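You operate a simulated robot arm through the tools that you are given. There is no shell and no other tool.

The job below is to be done with a simulated robot arm. You get a single attempt, and the scene is never put back.

## Task
Jog the ragged pile in the mesh unit square.
Fine: lever free, pile stop to the length on the pile ticket, lever clamped, jog till the check shows SQUARE.

Only the result counts: the job must be done as asked and must still hold three seconds after the hand-in. Knocking over, shifting, dropping, spilling or breaking anything else fails it.

## Robot
A 6-joint arm with a three-finger gripper, fixed in place. Base frame: the origin is on the floor under the middle of its stand, x ahead of it, y to its left, z up. Units: mm, degrees, N and s.
It reaches about 1213 mm from its shoulder. Its first joint turns from -166.0 to 166.0 degrees. Payload 4.89 kg.
The TCP is the grasp point between the finger pads, 30 mm short of the fingertips. In the tool frame z runs along the fingers and y along their closing line. The gripper opens to 164 mm; its body begins 125 mm behind the TCP.
Orientation is that of the tool frame in the base frame, as a unit quaternion [x, y, z, w]. With the fingers straight down and closing along the base's y, the tool's x points along the base's -x, its y along +y and its z along -z.

## Interface
- The arm moves only by the tool step_arm. Its arguments are lists of equal length, an entry for each row: "dp": the shift along the tool's x, y, z in cm, a list of three; "rotation": the turn, a rotation vector about the tool's x, y, z in degrees, a list of three; "jaw": the closure, from 0 (fully open) to 1 (shut). In form: {"dp": [[tx, ty, tz], ...], "rotation": [[ax, ay, az], ...], "jaw": [jaw, ...]}. A call has 1 to 20 rows; each row shifts and turns the commanded pose from where the row before left it, along the tool's axes as they then stand. A row lasts 0.2 s, in which the tool goes at most 50 mm and 8.6 degrees; a call with a longer step from one row to the next is refused whole, and so is a gripper value outside its range. A pose out of reach is approached as far as the arm can. The call stops where the force on the tool passes 60 N (or 10 N more than at its start, if that is more) or the arm is blocked; 0.2 s more then pass. Each finger travels about 108 mm/s and halts on what it meets, pressing with about 29 N; the grip force reading is that of the motor and also rises with nothing between the fingers. The clock runs only during rows and for 0.2 s after the last one: add rows that do not move to give the fingers time. The reply holds the time, the measured pose of the TCP, the force on the tool along the base axes, the opening and the grip force, in the units named above and with some noise, with the torque about the TCP (base axes, N m) and any sound that the robot's microphone picked up.
- Cameras (640 x 400 px; columns grow to the right, rows downward): "scene" is fixed at [48.1, 503.2, 1443.6]; the picture's right is [-0.81, -0.59, 0.00], its down [-0.22, 0.30, -0.93] and it looks along [0.55, -0.75, -0.37] (base axes); focal length 324 px, centre (320, 200). "wrist" rides on the gripper at [76, -2, -152] in the tool frame; the picture's right is [0.02, 1.00, 0.00], its down [-0.88, 0.02, -0.47] and it looks along [-0.47, 0.01, 0.88] (tool axes); focal length 247 px, centre (320, 200). There is no depth. A picture from a camera that has moved, and an enlarged one, comes with that camera's place and axes in the base frame and with its lens.
- camera(camera): a new picture of that camera. No time passes.
- raise_lower(by): moves the trunk up (or, below 0, down) by that many mm; the arm rides with it, the base frame stays. It gives what a move gives, with no picture.
- close_up(camera, box): a new picture of the part [left, top, right, bottom] of that camera's present view, enlarged. No time passes.
- close_job(): hands the job in; it is judged then, once.

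Nothing tells you positions but the pictures and the camera data. Unless the task says otherwise, let go and move clear before handing in.

The tools are called after ">>>" by a JSON object that holds its "name" and its "arguments". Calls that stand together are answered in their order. step_arm: Moves the arm, as the interface text tells. Its arguments: {"type":"object","properties":{"dp":{"type":"array"},"rotation":{"type":"array"},"jaw":{"type":"array"}},"required":["dp","rotation","jaw"]} The other tools are called the same way: raise_lower (by) moves the trunk up or down; camera (camera) takes a picture; close_up (camera, box) takes an enlarged picture of a part of a camera's view; close_job () hands the job in.

At the start:

```text
time_s: 0.0
ee_pos: [310.6, -624.8, 1198.4]
tcp_rot: [0.001, 1.0, -0.001, 0.0]
ft_force: [0.8, 0.5, 0.1]
wrist_torque: [-0.02, 0.01, 0.02]
width: 163.8
gripper_force: 0.1
trunk travel left (down, up): [-175.0, 215.0]
```

scene: 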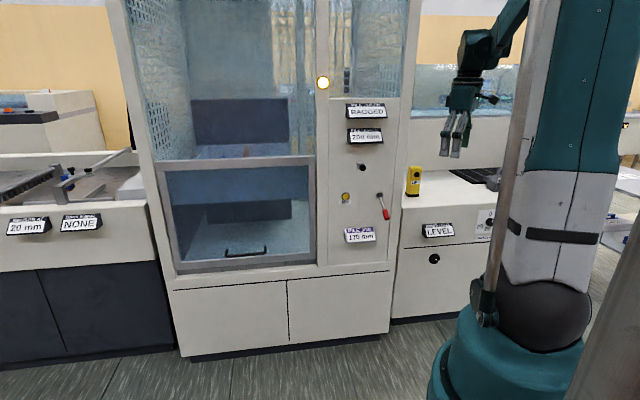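
wrist: 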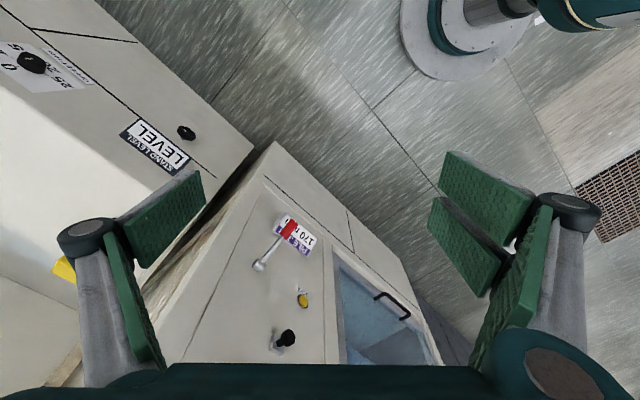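

I see a mesh-walled unit with a control panel (RAGGED check, a display, a black knob, a yellow button, a red-handled lever, a pile ticket). I'll enlarge these views to read them before moving.

>>> {"name": "close_up", "arguments": {"camera": "scene", "box": [310, 60, 430, 260]}}

>>> {"name": "close_up", "arguments": {"camera": "scene", "box": [330, 90, 410, 140]}}

>>> {"name": "close_up", "arguments": {"camera": "scene", "box": [330, 180, 410, 250]}}

>>> {"name": "close_up", "arguments": {"camera": "scene", "box": [130, 0, 330, 280]}}

>>> {"name": "close_up", "arguments": {"camera": "wrist", "box": [220, 180, 460, 370]}}

```text
2.00 times, centred on (370, 160) of scene
camera zoom: at [48.1, 503.2, 1443.6], right [-0.81, -0.59, 0.0], down [-0.22, 0.3, -0.93], along [0.55, -0.75, -0.37], focal length 647 px, centre (220, 280)
```

zoom: 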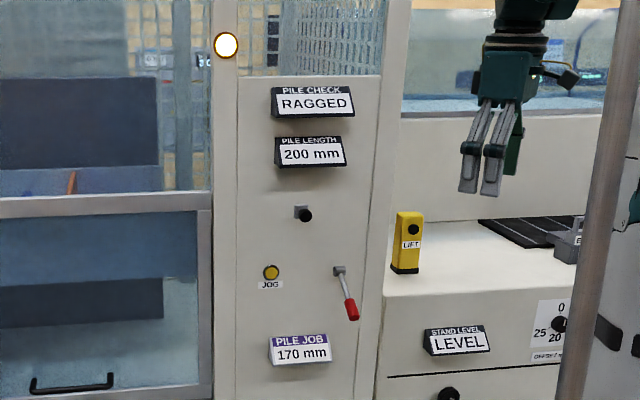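

```text
8.00 times, centred on (370, 115) of scene
camera zoom: at [48.1, 503.2, 1443.6], right [-0.81, -0.59, 0.0], down [-0.22, 0.3, -0.93], along [0.55, -0.75, -0.37], focal length 2590 px, centre (-80, 880)
```

zoom: 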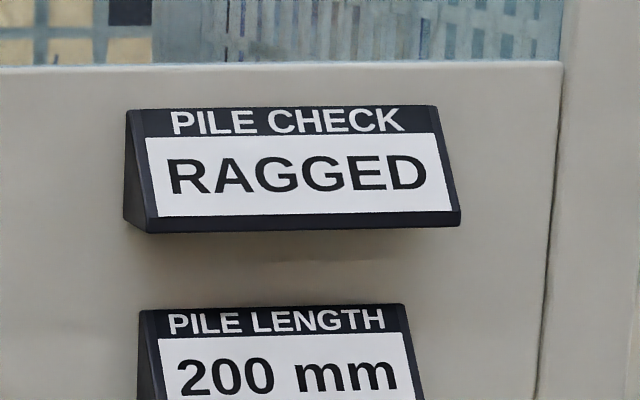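

```text
5.71 times, centred on (370, 215) of scene
camera zoom: at [48.1, 503.2, 1443.6], right [-0.81, -0.59, 0.0], down [-0.22, 0.3, -0.93], along [0.55, -0.75, -0.37], focal length 1850 px, centre (34, 114)
```

zoom: 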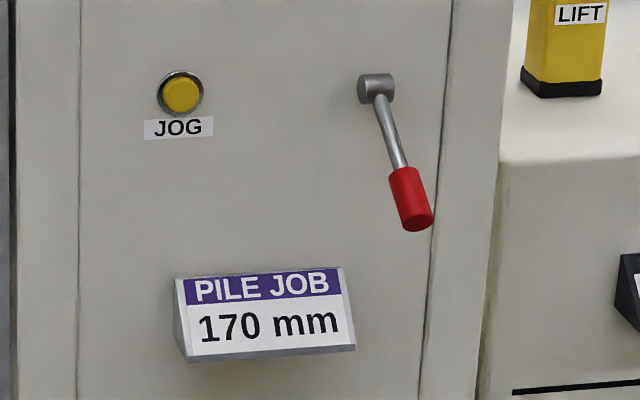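

```text
1.43 times, centred on (230, 140) of scene
camera zoom: at [48.1, 503.2, 1443.6], right [-0.81, -0.59, 0.0], down [-0.22, 0.3, -0.93], along [0.55, -0.75, -0.37], focal length 462 px, centre (449, 286)
```

zoom: 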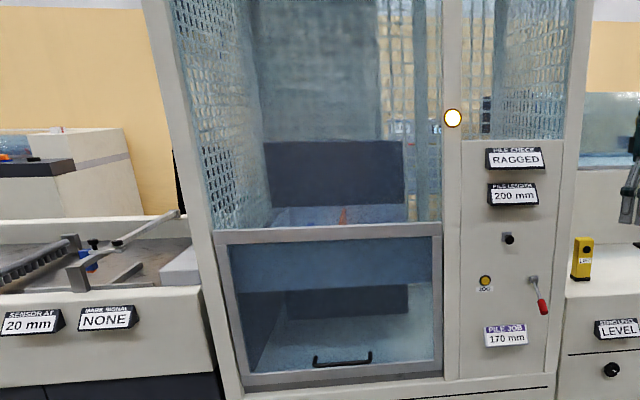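

```text
2.11 times, centred on (340, 275) of wrist
camera zoom: at [232.9, -626.9, 1350.1], right [-0.02, 1.0, 0.0], down [0.88, 0.02, 0.47], along [0.47, 0.01, -0.88], focal length 520 px, centre (278, 42)
```

zoom: 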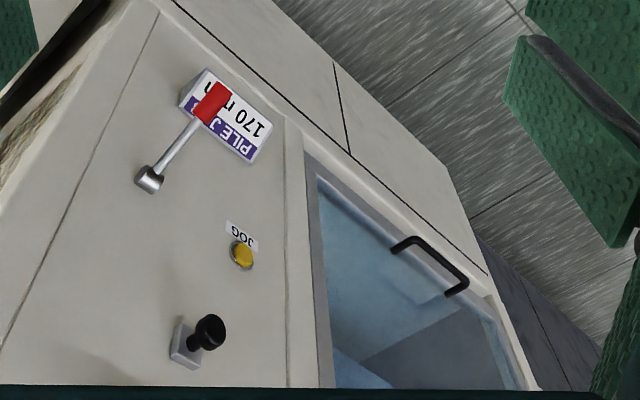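

The JOG button triangulates to about (756,-658,920), the lever hub to (639,-760,917) and the black knob to (688,-680,1060). I'll look closer at the knob, lamp and interior before deciding how the stop is worked.

>>> {"name": "close_up", "arguments": {"camera": "scene", "box": [345, 150, 385, 185]}}

>>> {"name": "close_up", "arguments": {"camera": "scene", "box": [190, 70, 340, 170]}}

>>> {"name": "close_up", "arguments": {"camera": "scene", "box": [160, 150, 330, 280]}}

>>> {"name": "close_up", "arguments": {"camera": "wrist", "box": [240, 300, 350, 365]}}

>>> {"name": "close_up", "arguments": {"camera": "scene", "box": [390, 100, 560, 280]}}

>>> {"name": "close_up", "arguments": {"camera": "wrist", "box": [230, 200, 330, 270]}}

```text
11.43 times, centred on (365, 168) of scene
camera zoom: at [48.1, 503.2, 1443.6], right [-0.81, -0.59, 0.0], down [-0.22, 0.3, -0.93], along [0.55, -0.75, -0.37], focal length 3700 px, centre (-194, 571)
```

zoom: 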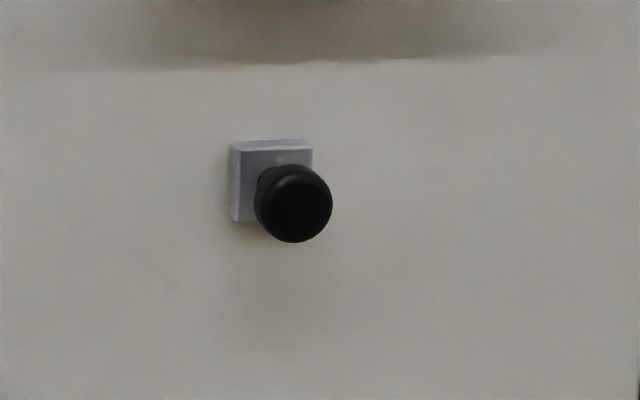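

```text
4.00 times, centred on (265, 120) of scene
camera zoom: at [48.1, 503.2, 1443.6], right [-0.81, -0.59, 0.0], down [-0.22, 0.3, -0.93], along [0.55, -0.75, -0.37], focal length 1295 px, centre (540, 520)
```

zoom: 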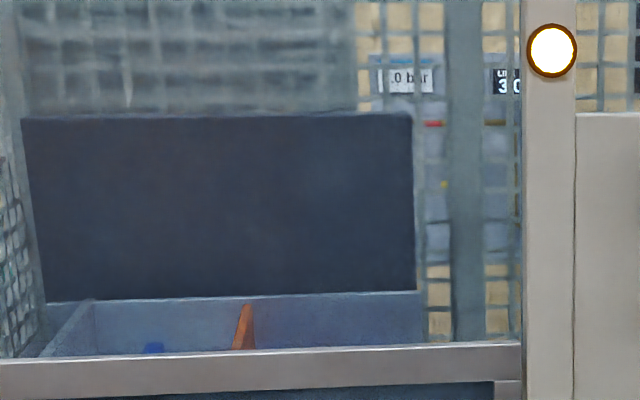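

```text
3.08 times, centred on (245, 215) of scene
camera zoom: at [48.1, 503.2, 1443.6], right [-0.81, -0.59, 0.0], down [-0.22, 0.3, -0.93], along [0.55, -0.75, -0.37], focal length 996 px, centre (551, 154)
```

zoom: 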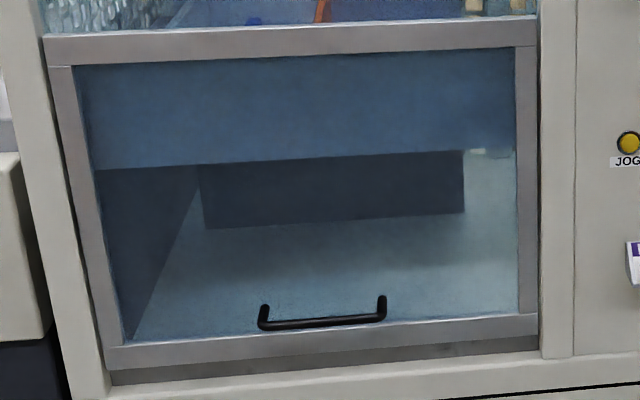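

```text
5.82 times, centred on (295, 332) of wrist
camera zoom: at [232.9, -626.9, 1350.1], right [-0.02, 1.0, 0.0], down [0.88, 0.02, 0.47], along [0.47, 0.01, -0.88], focal length 1437 px, centre (466, -571)
```

zoom: 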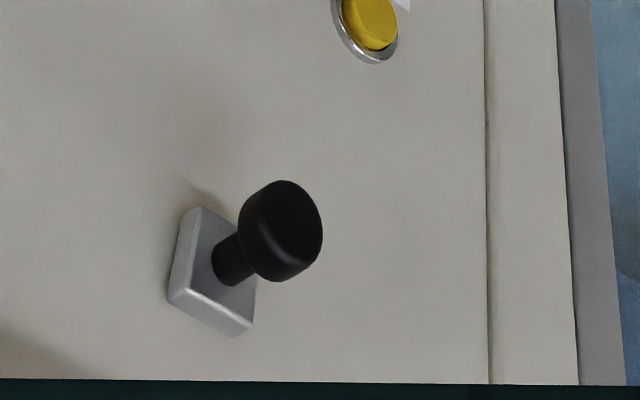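

```text
2.22 times, centred on (475, 190) of scene
camera zoom: at [48.1, 503.2, 1443.6], right [-0.81, -0.59, 0.0], down [-0.22, 0.3, -0.93], along [0.55, -0.75, -0.37], focal length 719 px, centre (-24, 222)
```

zoom: 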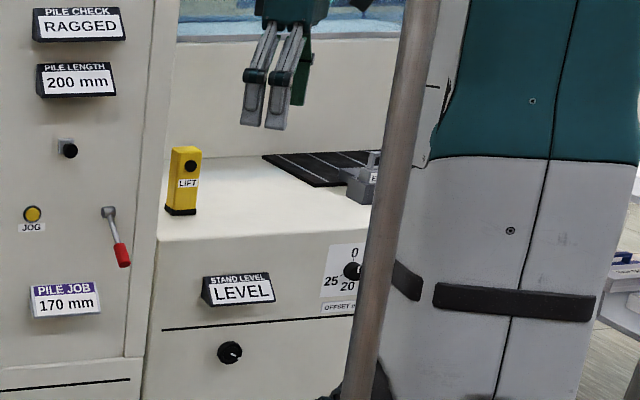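

```text
5.71 times, centred on (280, 235) of wrist
camera zoom: at [232.9, -626.9, 1350.1], right [-0.02, 1.0, 0.0], down [0.88, 0.02, 0.47], along [0.47, 0.01, -0.88], focal length 1411 px, centre (549, 0)
```

zoom: 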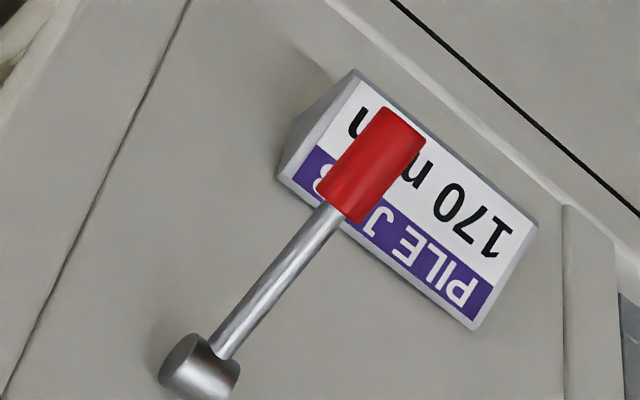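

The knob sits on a small square carriage on the panel, which should be the pile stop, and the lever sticks out from the panel. I'll turn the gripper to face the panel with its fingers horizontal, staying well clear, so the wrist camera can inspect it.

>>> {"name": "step_arm", "arguments": {"dp": [[0, 0, 0], [0, 0, 0], [0, 0, 0], [0, 0, 0], [0, 0, 0], [0, 0, 0], [0, 0, 0], [0, 0, 0]], "rotation": [[0, 0, 6.1], [0, 0, 6.1], [0, 0, 6.1], [0, 0, 6.1], [0, 0, 6.1], [0, 0, 6.1], [0, 0, 6.1], [0, 0, 6.1]], "jaw": [0, 0, 0, 0, 0, 0, 0, 0]}}

>>> {"name": "camera", "arguments": {"camera": "scene"}}

>>> {"name": "camera", "arguments": {"camera": "wrist"}}

```text
time_s: 1.8
ee_pos: [310.1, -625.4, 1198.8]
tcp_rot: [0.414, 0.91, 0.0, 0.0]
ft_force: [-0.5, 0.8, -0.4]
wrist_torque: [-0.06, 0.02, 0.01]
width: 163.9
gripper_force: 0.0
trunk travel left (down, up): [-175.0, 215.0]
```

```text
taken
```

scene: 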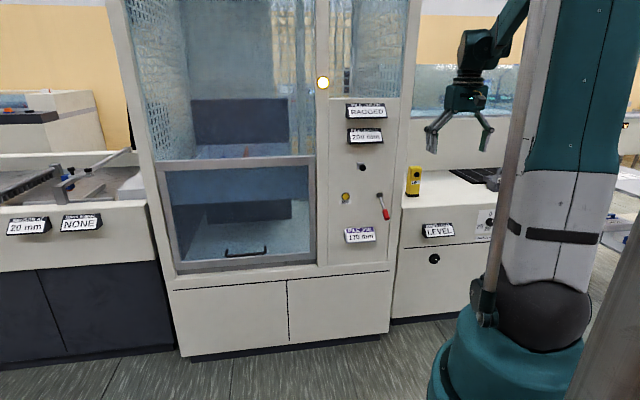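

```text
taken
camera wrist: at [257.9, -568.6, 1350.3], right [0.74, 0.67, 0.0], down [0.59, -0.65, 0.47], along [0.32, -0.35, -0.88], focal length 247 px, centre (320, 200)
```

wrist: 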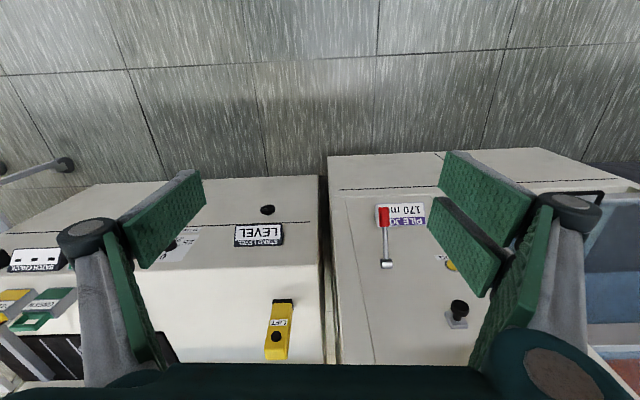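

The gripper is now yawed roughly parallel to the panel. Next I pitch the fingers up to horizontal facing the panel, while sliding sideways towards the lever.

>>> {"name": "step_arm", "arguments": {"dp": [[0, 1.5, 0], [0, 1.5, 0], [0, 1.5, 0], [0, 1.5, 0], [0, 1.5, 0], [0, 1.5, 0], [0, 1.5, 0], [0, 1.5, 0], [0, 1.5, 0], [0, 1.5, 0], [0, 1.5, 0]], "rotation": [[0, -8.18, 0], [0, -8.18, 0], [0, -8.18, 0], [0, -8.18, 0], [0, -8.18, 0], [0, -8.18, 0], [0, -8.18, 0], [0, -8.18, 0], [0, -8.18, 0], [0, -8.18, 0], [0, -8.18, 0]], "jaw": [0, 0, 0, 0, 0, 0, 0, 0, 0, 0, 0]}}

>>> {"name": "camera", "arguments": {"camera": "scene"}}

>>> {"name": "camera", "arguments": {"camera": "wrist"}}

```text
time_s: 4.2
ee_pos: [432.1, -515.8, 1196.8]
tcp_rot: [0.275, 0.654, -0.31, 0.632]
ft_force: [-1.2, 2.1, 3.4]
wrist_torque: [0.48, 0.01, -0.08]
width: 163.7
gripper_force: 0.1
trunk travel left (down, up): [-175.0, 215.0]
```

```text
taken
```

scene: 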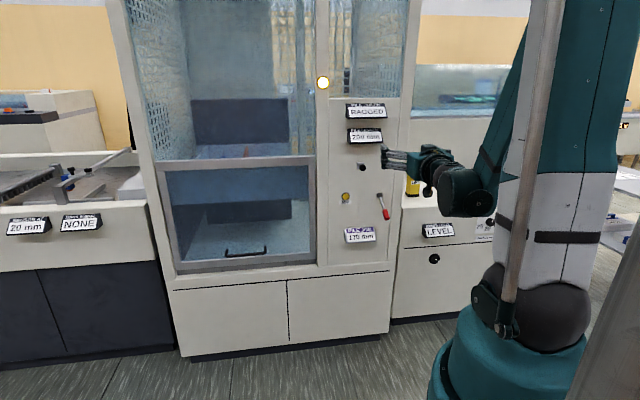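

```text
taken
camera wrist: at [326.4, -404.6, 1120.8], right [0.75, 0.66, -0.08], down [-0.25, 0.4, 0.88], along [0.61, -0.64, 0.46], focal length 247 px, centre (320, 200)
```

wrist: 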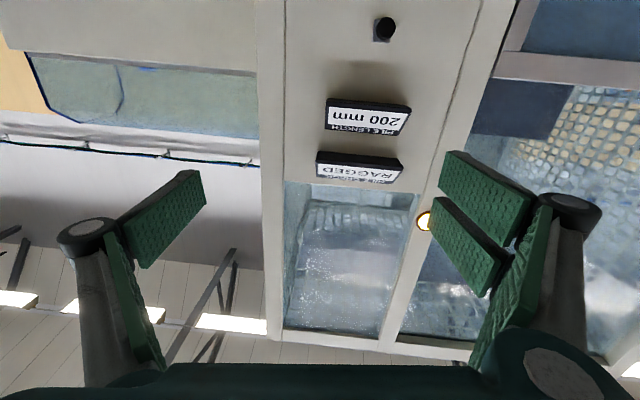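

The camera now sits below the gripper looking up, with a little leftover tilt. I'll let the arm settle and check the pose.

>>> {"name": "step_arm", "arguments": {"dp": [[0, 0, 0], [0, 0, 0]], "rotation": [[0, 0, 0], [0, 0, 0]], "jaw": [0, 0]}}

>>> {"name": "camera", "arguments": {"camera": "wrist"}}

```text
time_s: 4.8
ee_pos: [433.4, -516.4, 1198.2]
tcp_rot: [0.293, 0.644, -0.293, 0.643]
ft_force: [0.6, 0.1, 0.4]
wrist_torque: [-0.05, 0.01, 0.0]
width: 163.8
gripper_force: 0.1
trunk travel left (down, up): [-175.0, 215.0]
```

```text
taken
camera wrist: at [331.4, -403.6, 1121.7], right [0.75, 0.66, -0.02], down [-0.3, 0.37, 0.88], along [0.59, -0.66, 0.47], focal length 247 px, centre (320, 200)
```

wrist: 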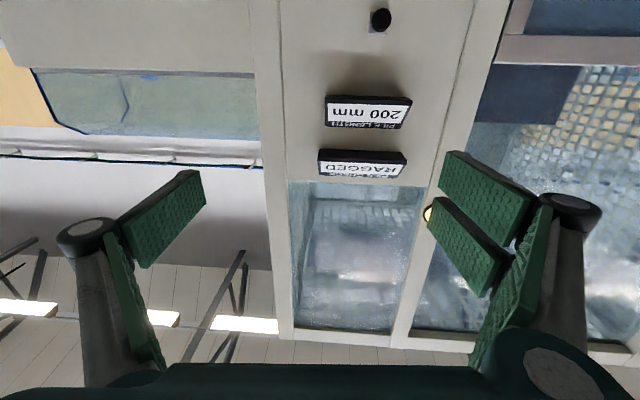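

It settled squarely, with the tool axis at (0.657,-0.754,0). I'll go down 20 cm at this distance to see the lever, button and knob close to head-on.

>>> {"name": "step_arm", "arguments": {"dp": [[4, 0, 0], [4, 0, 0], [4, 0, 0], [4, 0, 0], [4, 0, 0], [0, 0, 0]], "rotation": [[0, 0, 0], [0, 0, 0], [0, 0, 0], [0, 0, 0], [0, 0, 0], [0, 0, 0]], "jaw": [0, 0, 0, 0, 0, 0]}}

>>> {"name": "camera", "arguments": {"camera": "wrist"}}

>>> {"name": "camera", "arguments": {"camera": "scene"}}

```text
time_s: 6.2
ee_pos: [452.9, -541.8, 1163.5]
tcp_rot: [0.293, 0.645, -0.292, 0.642]
ft_force: [-0.9, 1.5, 0.4]
wrist_torque: [0.0, -0.01, -0.04]
width: 164.0
gripper_force: 0.1
out of reach, approached as far as the arm can: row 1, 2, 3, 4, 5
trunk travel left (down, up): [-175.0, 215.0]
```

```text
taken
camera wrist: at [351.4, -429.3, 1087.0], right [0.75, 0.66, -0.02], down [-0.3, 0.37, 0.88], along [0.59, -0.66, 0.47], focal length 247 px, centre (320, 200)
```

wrist: 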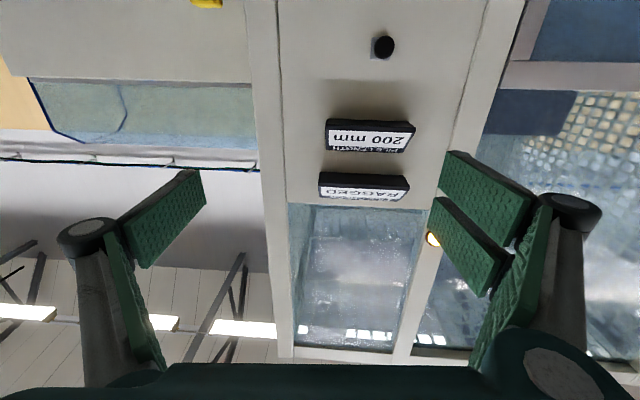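

```text
taken
```

scene: 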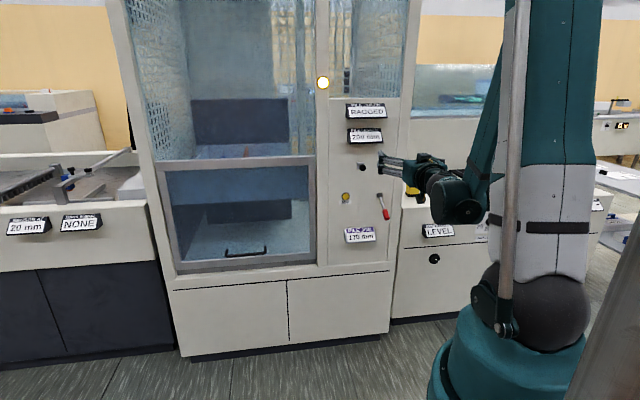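

The arm can't fold far enough to go lower here because the shoulder is too high. I'll lower the trunk by 150 mm; the space between the robot and the panel is clear.

>>> {"name": "raise_lower", "arguments": {"by": -150}}

>>> {"name": "camera", "arguments": {"camera": "wrist"}}

>>> {"name": "camera", "arguments": {"camera": "scene"}}

```text
time_s: 8.0
ee_pos: [453.3, -543.0, 1013.5]
tcp_rot: [0.293, 0.645, -0.292, 0.643]
ft_force: [-0.3, 0.8, -0.4]
wrist_torque: [-0.02, -0.02, -0.03]
width: 163.9
gripper_force: 0.0
trunk travel left (down, up): [-25.0, 365.0]
```

```text
taken
camera wrist: at [351.4, -429.3, 937.1], right [0.75, 0.66, -0.02], down [-0.3, 0.37, 0.88], along [0.59, -0.66, 0.47], focal length 247 px, centre (320, 200)
```

wrist: 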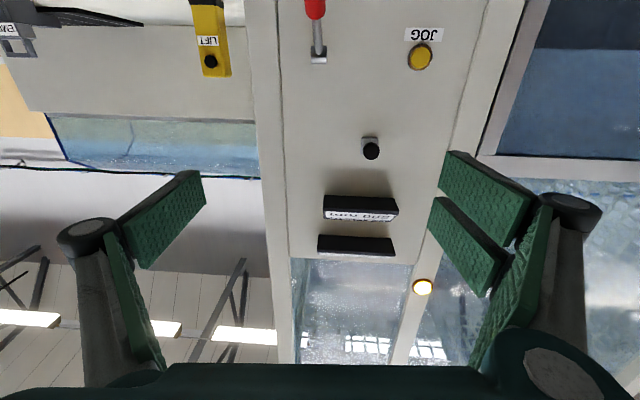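

```text
taken
```

scene: 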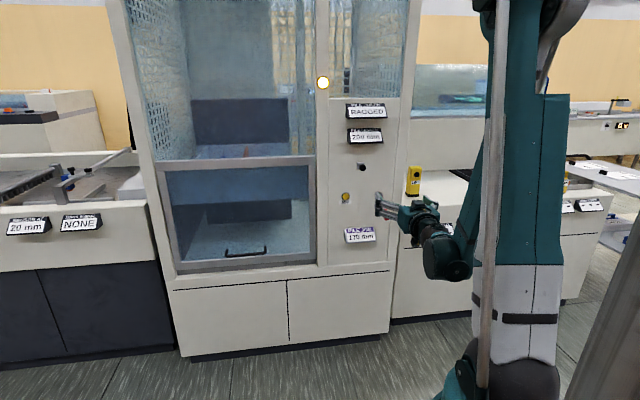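

Now the lever, JOG and knob are in the wrist view. I'll take enlargements for accurate triangulation.

>>> {"name": "close_up", "arguments": {"camera": "wrist", "box": [280, 0, 460, 112]}}

>>> {"name": "close_up", "arguments": {"camera": "wrist", "box": [300, 110, 440, 270]}}

>>> {"name": "close_up", "arguments": {"camera": "scene", "box": [330, 140, 450, 260]}}

```text
3.56 times, centred on (370, 56) of wrist
camera zoom: at [351.4, -429.3, 937.1], right [0.75, 0.66, -0.02], down [-0.3, 0.37, 0.88], along [0.59, -0.66, 0.47], focal length 878 px, centre (142, 712)
```

zoom: 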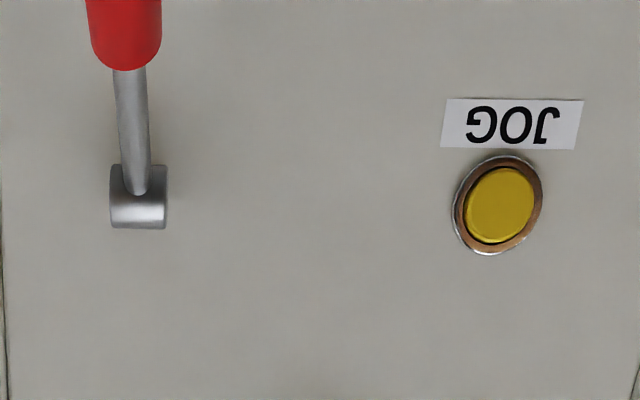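

```text
2.50 times, centred on (370, 190) of wrist
camera zoom: at [351.4, -429.3, 937.1], right [0.75, 0.66, -0.02], down [-0.3, 0.37, 0.88], along [0.59, -0.66, 0.47], focal length 617 px, centre (195, 225)
```

zoom: 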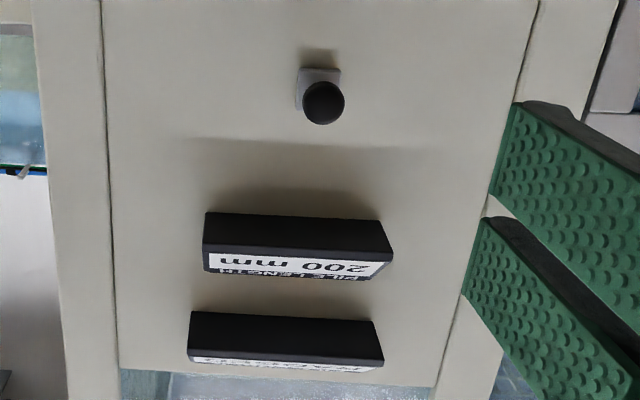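

```text
3.33 times, centred on (390, 200) of scene
camera zoom: at [48.1, 503.2, 1443.6], right [-0.81, -0.59, 0.0], down [-0.22, 0.3, -0.93], along [0.55, -0.75, -0.37], focal length 1079 px, centre (87, 200)
```

zoom: 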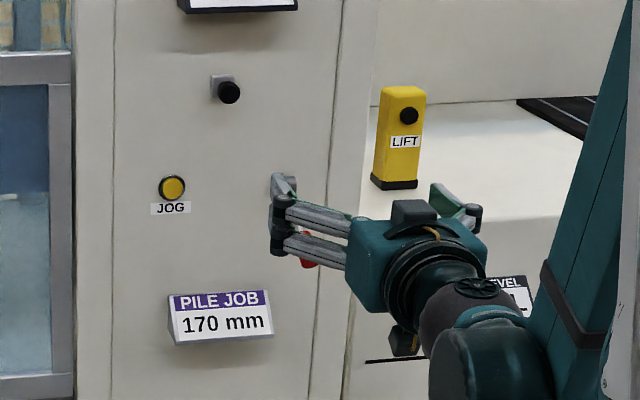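

The panel face is about 1000 mm out along my tool direction. The lever hub is at about Z 920, its handle hanging down and out about 108 mm, and it pivots about a horizontal axis. I'll close the fingers and step down 5 cm to see how they shape up.

>>> {"name": "step_arm", "arguments": {"dp": [[2.5, 0, 0], [2.5, 0, 0], [0, 0, 0], [0, 0, 0], [0, 0, 0]], "rotation": [[0, 0, 0], [0, 0, 0], [0, 0, 0], [0, 0, 0], [0, 0, 0]], "jaw": [0.5, 1, 1, 1, 1]}}

>>> {"name": "camera", "arguments": {"camera": "wrist"}}

>>> {"name": "camera", "arguments": {"camera": "scene"}}

```text
time_s: 9.2
ee_pos: [454.2, -542.3, 1013.5]
tcp_rot: [0.293, 0.645, -0.292, 0.642]
ft_force: [0.6, 0.4, 0.5]
wrist_torque: [-0.02, 0.01, -0.02]
width: 0.0
gripper_force: 29.0
out of reach, approached as far as the arm can: row 1, 2
trunk travel left (down, up): [-25.0, 365.0]
```

```text
taken
camera wrist: at [351.4, -429.3, 937.0], right [0.75, 0.66, -0.02], down [-0.3, 0.37, 0.88], along [0.59, -0.66, 0.47], focal length 247 px, centre (320, 200)
```

wrist: 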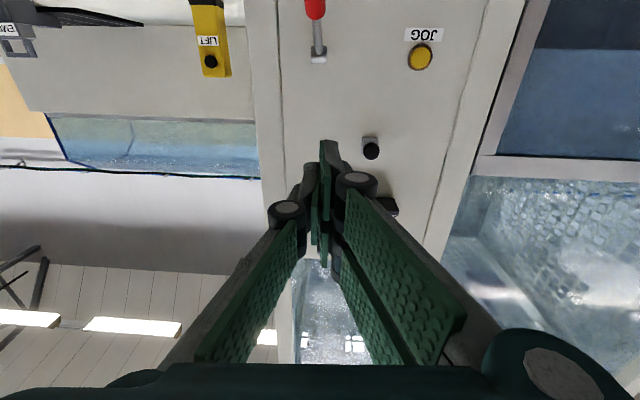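

```text
taken
```

scene: 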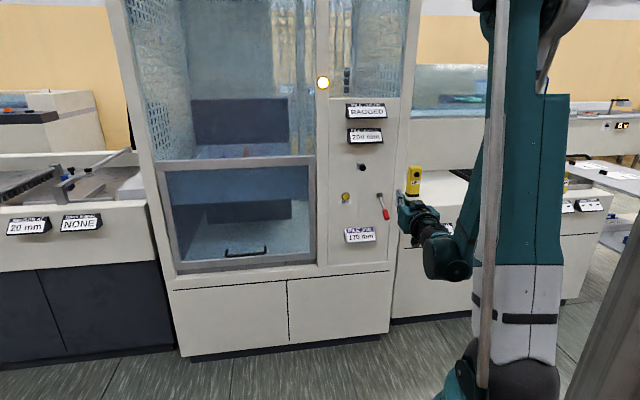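

Rows down were refused as out of reach because the arm is still too folded. I'll move forward a little in small steps to see how the commanded pose behaves, then go lower once it is extended.

>>> {"name": "step_arm", "arguments": {"dp": [[0, 0, 1], [0, 0, 1], [0, 0, 0]], "rotation": [[0, 0, 0], [0, 0, 0], [0, 0, 0]], "jaw": [1, 1, 1]}}

```text
time_s: 9.9
ee_pos: [466.3, -557.4, 1013.3]
tcp_rot: [0.292, 0.645, -0.291, 0.643]
ft_force: [0.2, -0.1, 0.0]
wrist_torque: [-0.01, 0.01, -0.01]
width: 0.0
gripper_force: 28.6
trunk travel left (down, up): [-25.0, 365.0]
```

Commands run relative to the actual reached pose, which is good. I'll move forward 10 cm (fingertips still about 130 mm short of the knob) and then try going down.

>>> {"name": "step_arm", "arguments": {"dp": [[0, 0, 2.5], [0, 0, 2.5], [0, 0, 2.5], [0, 0, 2.5], [2, 0, 0], [2, 0, 0], [2, 0, 0], [0, 0, 0]], "rotation": [[0, 0, 0], [0, 0, 0], [0, 0, 0], [0, 0, 0], [0, 0, 0], [0, 0, 0], [0, 0, 0], [0, 0, 0]], "jaw": [1, 1, 1, 1, 1, 1, 1, 1]}}

>>> {"name": "camera", "arguments": {"camera": "wrist"}}

>>> {"name": "camera", "arguments": {"camera": "scene"}}

```text
time_s: 11.8
ee_pos: [534.3, -636.4, 960.4]
tcp_rot: [0.293, 0.645, -0.291, 0.643]
ft_force: [0.3, 0.9, 0.4]
wrist_torque: [-0.02, -0.02, 0.02]
width: 0.1
gripper_force: 29.5
out of reach, approached as far as the arm can: row 7
trunk travel left (down, up): [-25.0, 365.0]
```

```text
taken
camera wrist: at [432.0, -522.6, 884.7], right [0.75, 0.66, -0.02], down [-0.29, 0.36, 0.88], along [0.59, -0.66, 0.47], focal length 247 px, centre (320, 200)
```

wrist: 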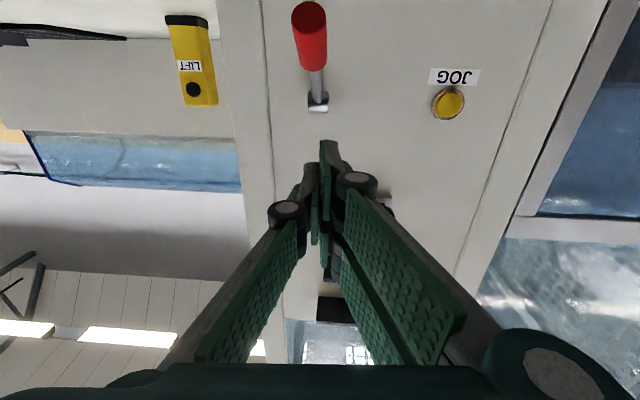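

```text
taken
```

scene: 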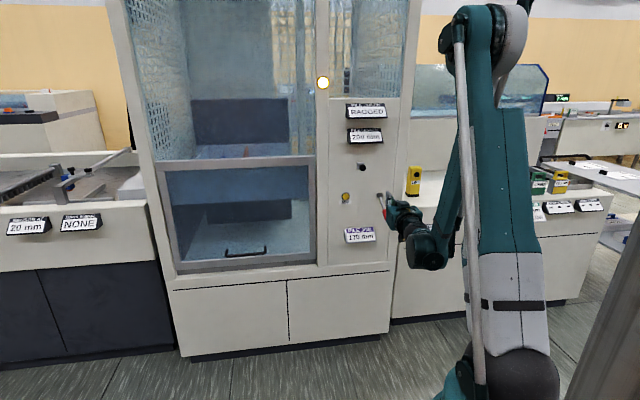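

The reach limit comes from the wrist bend with the hand level at low heights. I'll pitch the fingers 45° downward, which suits gripping the lever handle from the front and above, and open the jaw halfway.

>>> {"name": "step_arm", "arguments": {"dp": [[0, 0, 0], [0, 0, 0], [0, 0, 0], [0, 0, 0], [0, 0, 0], [0, 0, 0], [0, 0, 0], [0, 0, 0]], "rotation": [[0, 7.5, 0], [0, 7.5, 0], [0, 7.5, 0], [0, 7.5, 0], [0, 7.5, 0], [0, 7.5, 0], [0, 0, 0], [0, 0, 0]], "jaw": [0.5, 0.5, 0.5, 0.5, 0.5, 0.5, 0.5, 0.5]}}

>>> {"name": "camera", "arguments": {"camera": "wrist"}}

>>> {"name": "camera", "arguments": {"camera": "scene"}}

```text
time_s: 13.6
ee_pos: [538.0, -634.2, 961.6]
tcp_rot: [0.369, 0.831, -0.169, 0.38]
ft_force: [0.1, 0.4, 0.4]
wrist_torque: [0.01, 0.01, 0.01]
width: 82.0
gripper_force: 0.0
out of reach, approached as far as the arm can: row 1
trunk travel left (down, up): [-25.0, 365.0]
```

```text
taken
camera wrist: at [426.3, -512.0, 1003.6], right [0.73, 0.68, -0.02], down [0.16, -0.15, 0.98], along [0.66, -0.72, -0.22], focal length 247 px, centre (320, 200)
```

wrist: 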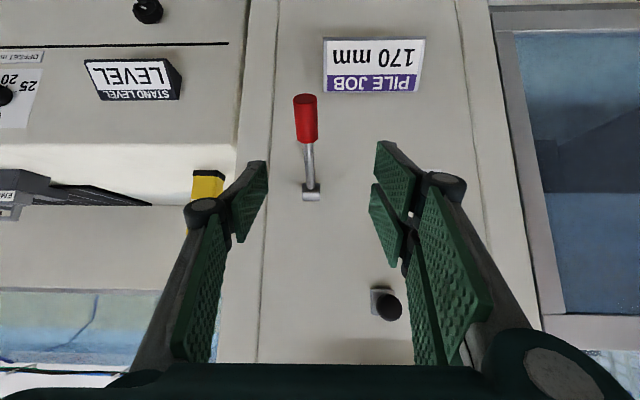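

```text
taken
```

scene: 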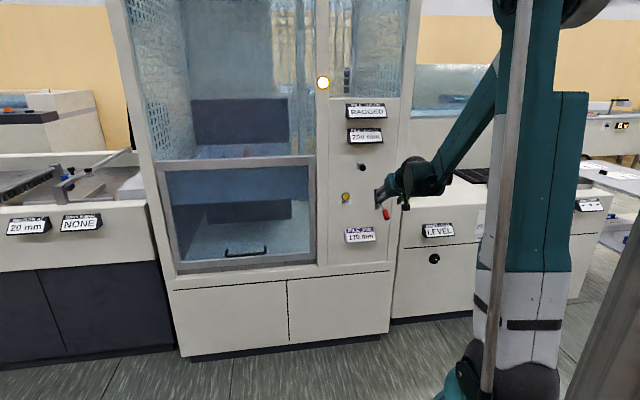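

The view is clear: lever hub at (D 993, u 19, Z 919), handle centre at about (D 906, u 24, Z 866). I'll align sideways and advance part way along the fingers' direction, with the jaw half open to straddle the handle.

>>> {"name": "step_arm", "arguments": {"dp": [[1.2, -0.7, 0], [1.2, -0.66, 0], [0, 0, 2], [0, 0, 2], [0, 0, 2], [0, 0, 0]], "rotation": [[0, 0, 0], [0, 0, 0], [0, 0, 0], [0, 0, 0], [0, 0, 0], [0, 0, 0]], "jaw": [0.5, 0.5, 0.5, 0.5, 0.5, 0.5]}}

>>> {"name": "camera", "arguments": {"camera": "wrist"}}

>>> {"name": "close_up", "arguments": {"camera": "scene", "box": [330, 90, 450, 260]}}

```text
time_s: 14.9
ee_pos: [549.7, -664.6, 903.8]
tcp_rot: [0.369, 0.831, -0.169, 0.38]
ft_force: [0.8, 0.5, 1.4]
wrist_torque: [-0.03, -0.02, -0.02]
width: 81.7
gripper_force: 0.1
trunk travel left (down, up): [-25.0, 365.0]
```

```text
taken
camera wrist: at [437.0, -542.5, 946.1], right [0.73, 0.68, -0.02], down [0.16, -0.15, 0.98], along [0.66, -0.72, -0.22], focal length 247 px, centre (320, 200)
```

wrist: 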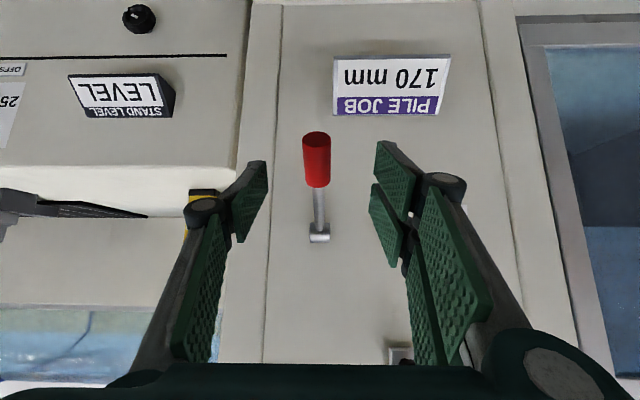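

```text
2.35 times, centred on (390, 175) of scene
camera zoom: at [48.1, 503.2, 1443.6], right [-0.81, -0.59, 0.0], down [-0.22, 0.3, -0.93], along [0.55, -0.75, -0.37], focal length 762 px, centre (155, 259)
```

zoom: 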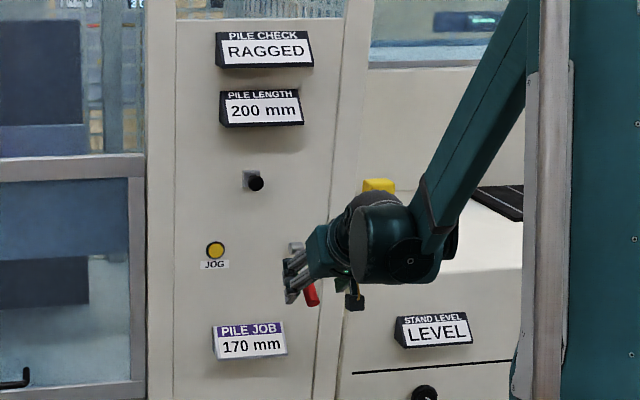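

The handle is centred between the fingers, and the rest of the panel displays stay visible in the scene view. I'll advance the remaining 58 mm and close on the handle.

>>> {"name": "step_arm", "arguments": {"dp": [[0, 0, 2], [0, 0, 2], [0, 0, 1.8], [0, 0, 0], [0, 0, 0], [0, 0, 0], [0, 0, 0]], "rotation": [[0, 0, 0], [0, 0, 0], [0, 0, 0], [0, 0, 0], [0, 0, 0], [0, 0, 0], [0, 0, 0]], "jaw": [0.5, 0.5, 0.5, 0.5, 1, 1, 1]}}

>>> {"name": "camera", "arguments": {"camera": "wrist"}}

>>> {"name": "close_up", "arguments": {"camera": "scene", "box": [330, 90, 450, 260]}}

```text
time_s: 16.6
ee_pos: [577.7, -697.8, 867.3]
tcp_rot: [0.37, 0.831, -0.169, 0.379]
ft_force: [-4.1, -5.3, -1.0]
wrist_torque: [-0.46, 0.6, 1.2]
width: 22.8
gripper_force: 45.4
trunk travel left (down, up): [-25.0, 365.0]
```

```text
taken
camera wrist: at [465.3, -576.8, 908.4], right [0.73, 0.68, -0.02], down [0.16, -0.15, 0.98], along [0.66, -0.72, -0.22], focal length 247 px, centre (320, 200)
```

wrist: 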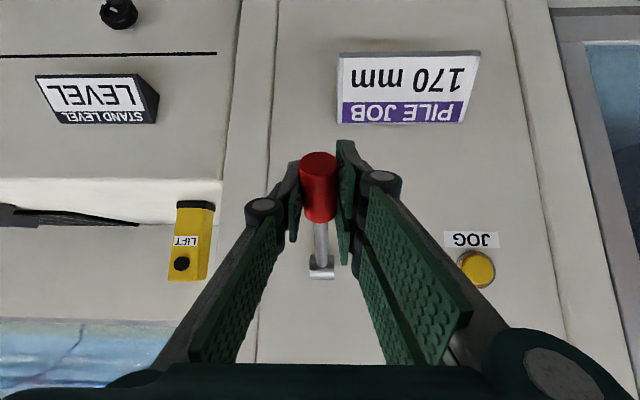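

```text
2.35 times, centred on (390, 175) of scene
camera zoom: at [48.1, 503.2, 1443.6], right [-0.81, -0.59, 0.0], down [-0.22, 0.3, -0.93], along [0.55, -0.75, -0.37], focal length 762 px, centre (155, 259)
```

zoom: 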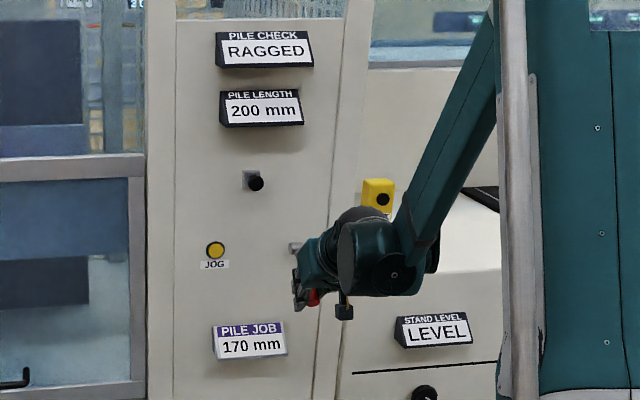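

I have the handle gripped (22.8 mm). I'll start swinging it upward along its arc in small steps and watch the forces.

>>> {"name": "step_arm", "arguments": {"dp": [[-0.35, 0, -0.85], [-0.41, 0, -0.87], [0, 0, 0]], "rotation": [[0, 0, 0], [0, 0, 0], [0, 0, 0]], "jaw": [1, 1, 1]}}

>>> {"name": "camera", "arguments": {"camera": "wrist"}}

>>> {"name": "close_up", "arguments": {"camera": "scene", "box": [330, 90, 450, 260]}}

```text
time_s: 17.4
ee_pos: [573.2, -692.6, 882.7]
tcp_rot: [0.369, 0.831, -0.168, 0.38]
ft_force: [-10.0, -16.6, -11.9]
wrist_torque: [0.42, 1.27, 1.14]
width: 23.2
gripper_force: 44.8
trunk travel left (down, up): [-25.0, 365.0]
```

```text
taken
camera wrist: at [460.1, -571.3, 924.4], right [0.73, 0.68, -0.02], down [0.16, -0.15, 0.98], along [0.66, -0.72, -0.22], focal length 247 px, centre (320, 200)
```

wrist: 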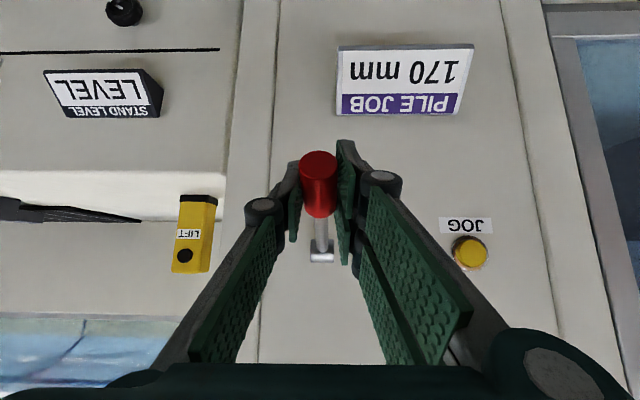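

```text
2.35 times, centred on (390, 175) of scene
camera zoom: at [48.1, 503.2, 1443.6], right [-0.81, -0.59, 0.0], down [-0.22, 0.3, -0.93], along [0.55, -0.75, -0.37], focal length 762 px, centre (155, 259)
```

zoom: 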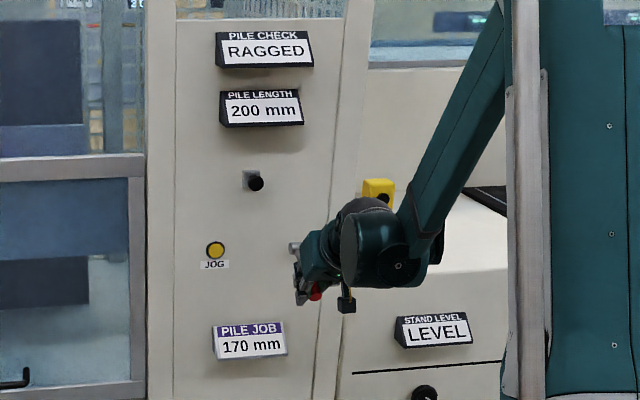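

The lever is moving upward with modest forces. I'll continue along the arc to horizontal, nudging sideways slightly to relieve the side load.

>>> {"name": "step_arm", "arguments": {"dp": [[-0.57, -0.1, -0.73], [-0.57, -0.1, -0.73], [-0.57, 0, -0.73], [-0.57, 0, -0.73], [0, 0, 0]], "rotation": [[0, 0, 0], [0, 0, 0], [0, 0, 0], [0, 0, 0], [0, 0, 0]], "jaw": [1, 1, 1, 1, 1]}}

>>> {"name": "camera", "arguments": {"camera": "wrist"}}

>>> {"name": "close_up", "arguments": {"camera": "scene", "box": [330, 90, 450, 260]}}

```text
time_s: 18.6
ee_pos: [567.4, -686.4, 920.0]
tcp_rot: [0.369, 0.831, -0.168, 0.38]
ft_force: [9.0, -3.6, -12.9]
wrist_torque: [0.72, 0.92, 1.15]
width: 23.4
gripper_force: 45.1
trunk travel left (down, up): [-25.0, 365.0]
```

```text
taken
camera wrist: at [455.2, -566.4, 961.6], right [0.73, 0.68, -0.02], down [0.16, -0.15, 0.98], along [0.66, -0.72, -0.22], focal length 247 px, centre (320, 200)
```

wrist: 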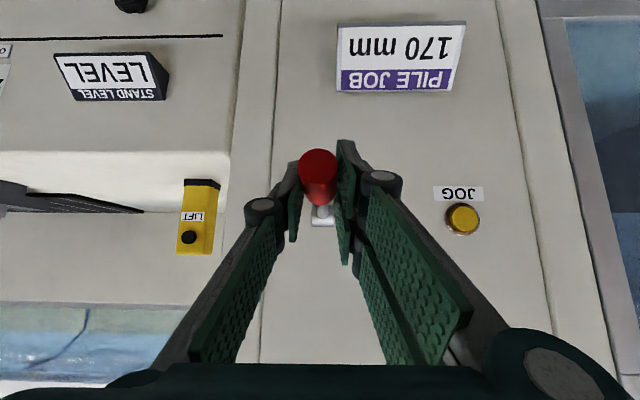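

```text
2.35 times, centred on (390, 175) of scene
camera zoom: at [48.1, 503.2, 1443.6], right [-0.81, -0.59, 0.0], down [-0.22, 0.3, -0.93], along [0.55, -0.75, -0.37], focal length 762 px, centre (155, 259)
```

zoom: 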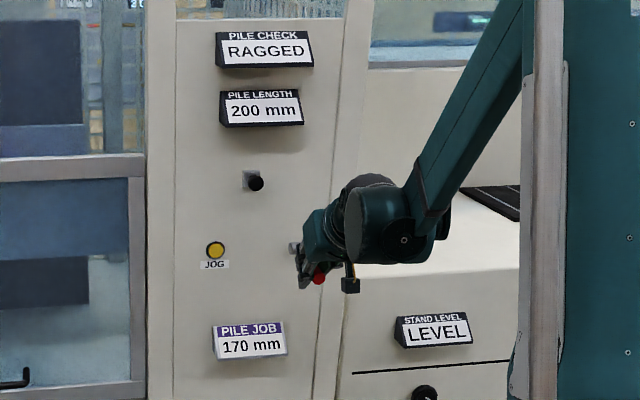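

Lever is now horizontal and moving freely. I'll continue up the other half of the arc towards +30°; the force limit will stop me at the end stop.

>>> {"name": "step_arm", "arguments": {"dp": [[-0.74, 0, -0.43], [-0.74, 0, -0.43], [-0.74, 0, -0.43], [-0.84, 0, -0.28], [-0.84, 0, -0.28], [0, 0, 0]], "rotation": [[0, 0, 0], [0, 0, 0], [0, 0, 0], [0, 0, 0], [0, 0, 0], [0, 0, 0]], "jaw": [1, 1, 1, 1, 1, 1]}}

>>> {"name": "camera", "arguments": {"camera": "wrist"}}

>>> {"name": "close_up", "arguments": {"camera": "scene", "box": [330, 90, 450, 260]}}

```text
time_s: 19.9
ee_pos: [575.1, -695.1, 962.1]
tcp_rot: [0.369, 0.831, -0.169, 0.38]
ft_force: [-2.5, 12.8, -8.2]
wrist_torque: [0.98, 0.54, 0.75]
width: 22.7
gripper_force: 45.1
trunk travel left (down, up): [-25.0, 365.0]
```

```text
taken
camera wrist: at [462.6, -574.0, 1003.1], right [0.73, 0.68, -0.02], down [0.16, -0.15, 0.98], along [0.66, -0.72, -0.22], focal length 247 px, centre (320, 200)
```

wrist: 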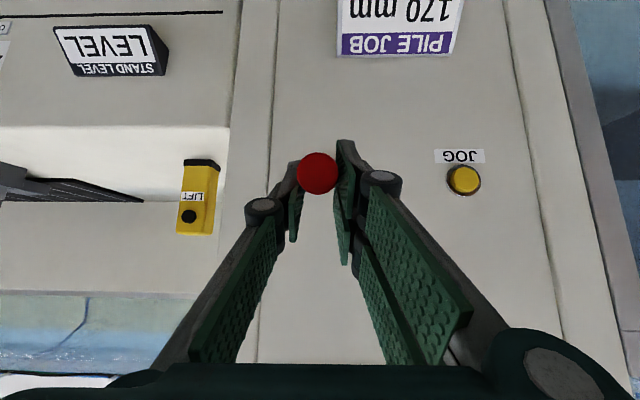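

```text
2.35 times, centred on (390, 175) of scene
camera zoom: at [48.1, 503.2, 1443.6], right [-0.81, -0.59, 0.0], down [-0.22, 0.3, -0.93], along [0.55, -0.75, -0.37], focal length 762 px, centre (155, 259)
```

zoom: 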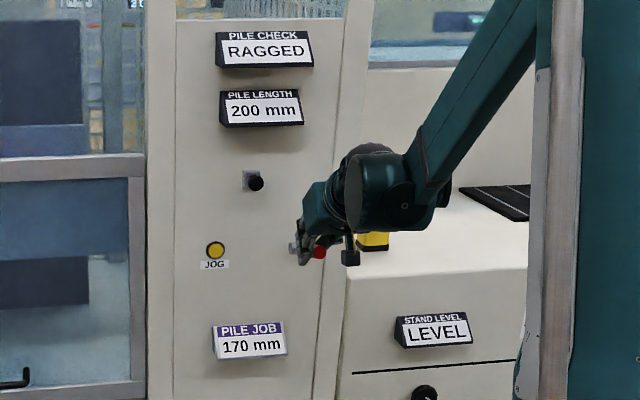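

Still moving freely past +25°. I'll carry on along the arc, stopping at whatever end stop there is.

>>> {"name": "step_arm", "arguments": {"dp": [[-0.85, 0, -0.15], [-0.85, 0, -0.15], [-0.85, 0, -0.15], [0, 0, 0]], "rotation": [[0, 0, 0], [0, 0, 0], [0, 0, 0], [0, 0, 0]], "jaw": [1, 1, 1, 1]}}

>>> {"name": "camera", "arguments": {"camera": "wrist"}}

>>> {"name": "close_up", "arguments": {"camera": "scene", "box": [330, 90, 450, 260]}}

```text
time_s: 20.9
ee_pos: [585.3, -703.9, 982.7]
tcp_rot: [0.369, 0.831, -0.169, 0.38]
ft_force: [5.8, 28.2, -19.4]
wrist_torque: [1.12, 0.38, 0.14]
width: 22.7
gripper_force: 44.4
trunk travel left (down, up): [-25.0, 365.0]
```

```text
taken
camera wrist: at [471.6, -583.4, 1024.6], right [0.73, 0.68, -0.02], down [0.16, -0.15, 0.98], along [0.66, -0.72, -0.22], focal length 247 px, centre (320, 200)
```

wrist: 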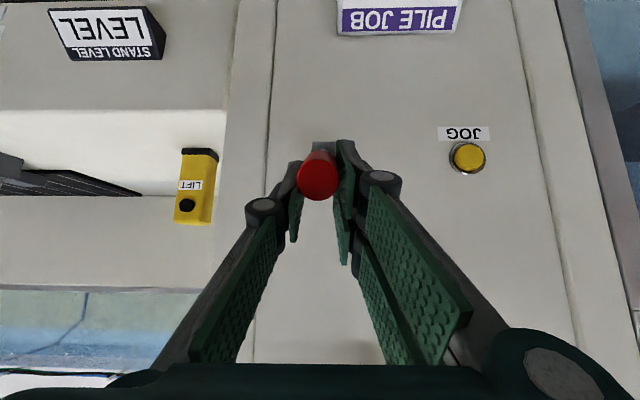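

```text
2.35 times, centred on (390, 175) of scene
camera zoom: at [48.1, 503.2, 1443.6], right [-0.81, -0.59, 0.0], down [-0.22, 0.3, -0.93], along [0.55, -0.75, -0.37], focal length 762 px, centre (155, 259)
```

zoom: 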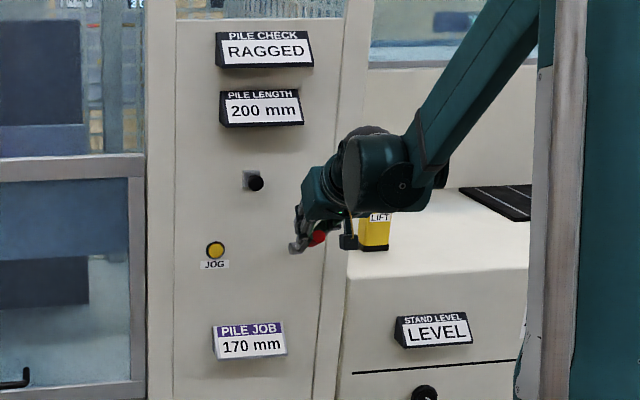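

Resistance is rising a little, so the end stop may be near. I'll push slightly further along the arc.

>>> {"name": "step_arm", "arguments": {"dp": [[-0.6, 0.1, 0], [-0.6, 0.1, 0], [-0.6, 0, 0], [0, 0, 0]], "rotation": [[0, 0, 0], [0, 0, 0], [0, 0, 0], [0, 0, 0]], "jaw": [1, 1, 1, 1]}}

>>> {"name": "camera", "arguments": {"camera": "wrist"}}

>>> {"name": "close_up", "arguments": {"camera": "scene", "box": [330, 90, 450, 260]}}

```text
time_s: 21.6
ee_pos: [598.9, -703.9, 990.7]
tcp_rot: [0.367, 0.833, -0.163, 0.381]
ft_force: [55.8, 33.2, -17.2]
wrist_torque: [0.78, -1.62, -0.46]
width: 0.0
gripper_force: 45.0
trunk travel left (down, up): [-25.0, 365.0]
stopped in row 3: the force on the tool passed its limit at 84 N (the readings are from after the stop); the commanded pose is now the measured one
```

```text
taken
camera wrist: at [485.5, -583.4, 1032.3], right [0.73, 0.69, -0.01], down [0.16, -0.15, 0.98], along [0.67, -0.71, -0.22], focal length 247 px, centre (320, 200)
```

wrist: 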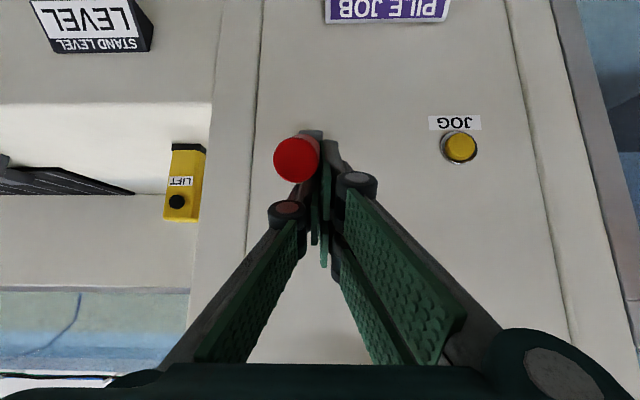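

```text
2.35 times, centred on (390, 175) of scene
camera zoom: at [48.1, 503.2, 1443.6], right [-0.81, -0.59, 0.0], down [-0.22, 0.3, -0.93], along [0.55, -0.75, -0.37], focal length 762 px, centre (155, 259)
```

zoom: 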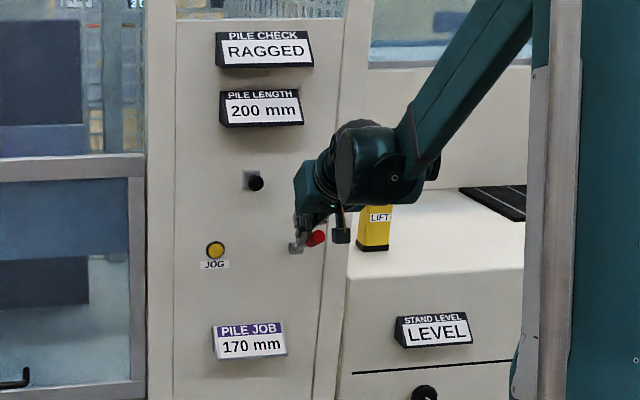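

The fingers slipped off to the left side of the handle at what looks like the lever's upper end stop, around +40°. I'll relieve the side force and back away, then check where the lever stays.

>>> {"name": "step_arm", "arguments": {"dp": [[0, 1, 0], [0, 1, 0], [0, 0.5, -1.5], [0, 0, -2.5], [0, 0, -2.5], [0, 0, -2.5], [0, 0, 0]], "rotation": [[0, 0, 0], [0, 0, 0], [0, 0, 0], [0, 0, 0], [0, 0, 0], [0, 0, 0], [0, 0, 0]], "jaw": [1, 1, 1, 1, 1, 1, 1]}}

>>> {"name": "camera", "arguments": {"camera": "wrist"}}

>>> {"name": "close_up", "arguments": {"camera": "scene", "box": [330, 90, 450, 260]}}

```text
time_s: 23.2
ee_pos: [564.5, -640.1, 1050.8]
tcp_rot: [0.368, 0.832, -0.165, 0.381]
ft_force: [0.4, 0.8, 0.4]
wrist_torque: [-0.01, 0.02, 0.0]
width: 0.1
gripper_force: 44.6
trunk travel left (down, up): [-25.0, 365.0]
```

```text
taken
camera wrist: at [452.0, -519.6, 1092.3], right [0.73, 0.68, -0.01], down [0.16, -0.15, 0.98], along [0.67, -0.71, -0.22], focal length 247 px, centre (320, 200)
```

wrist: 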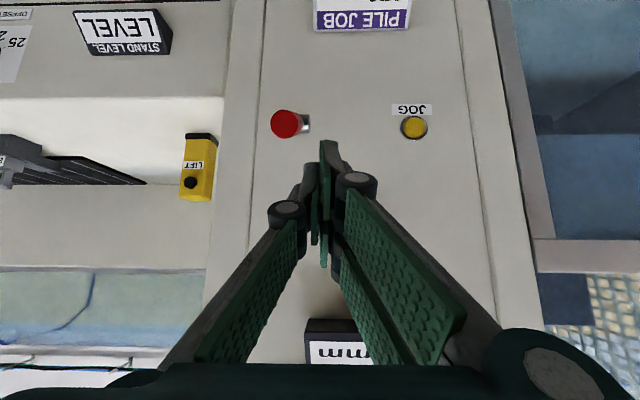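

```text
2.35 times, centred on (390, 175) of scene
camera zoom: at [48.1, 503.2, 1443.6], right [-0.81, -0.59, 0.0], down [-0.22, 0.3, -0.93], along [0.55, -0.75, -0.37], focal length 762 px, centre (155, 259)
```

zoom: 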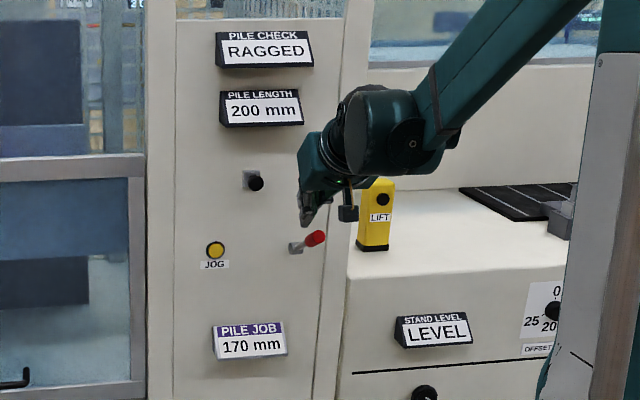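

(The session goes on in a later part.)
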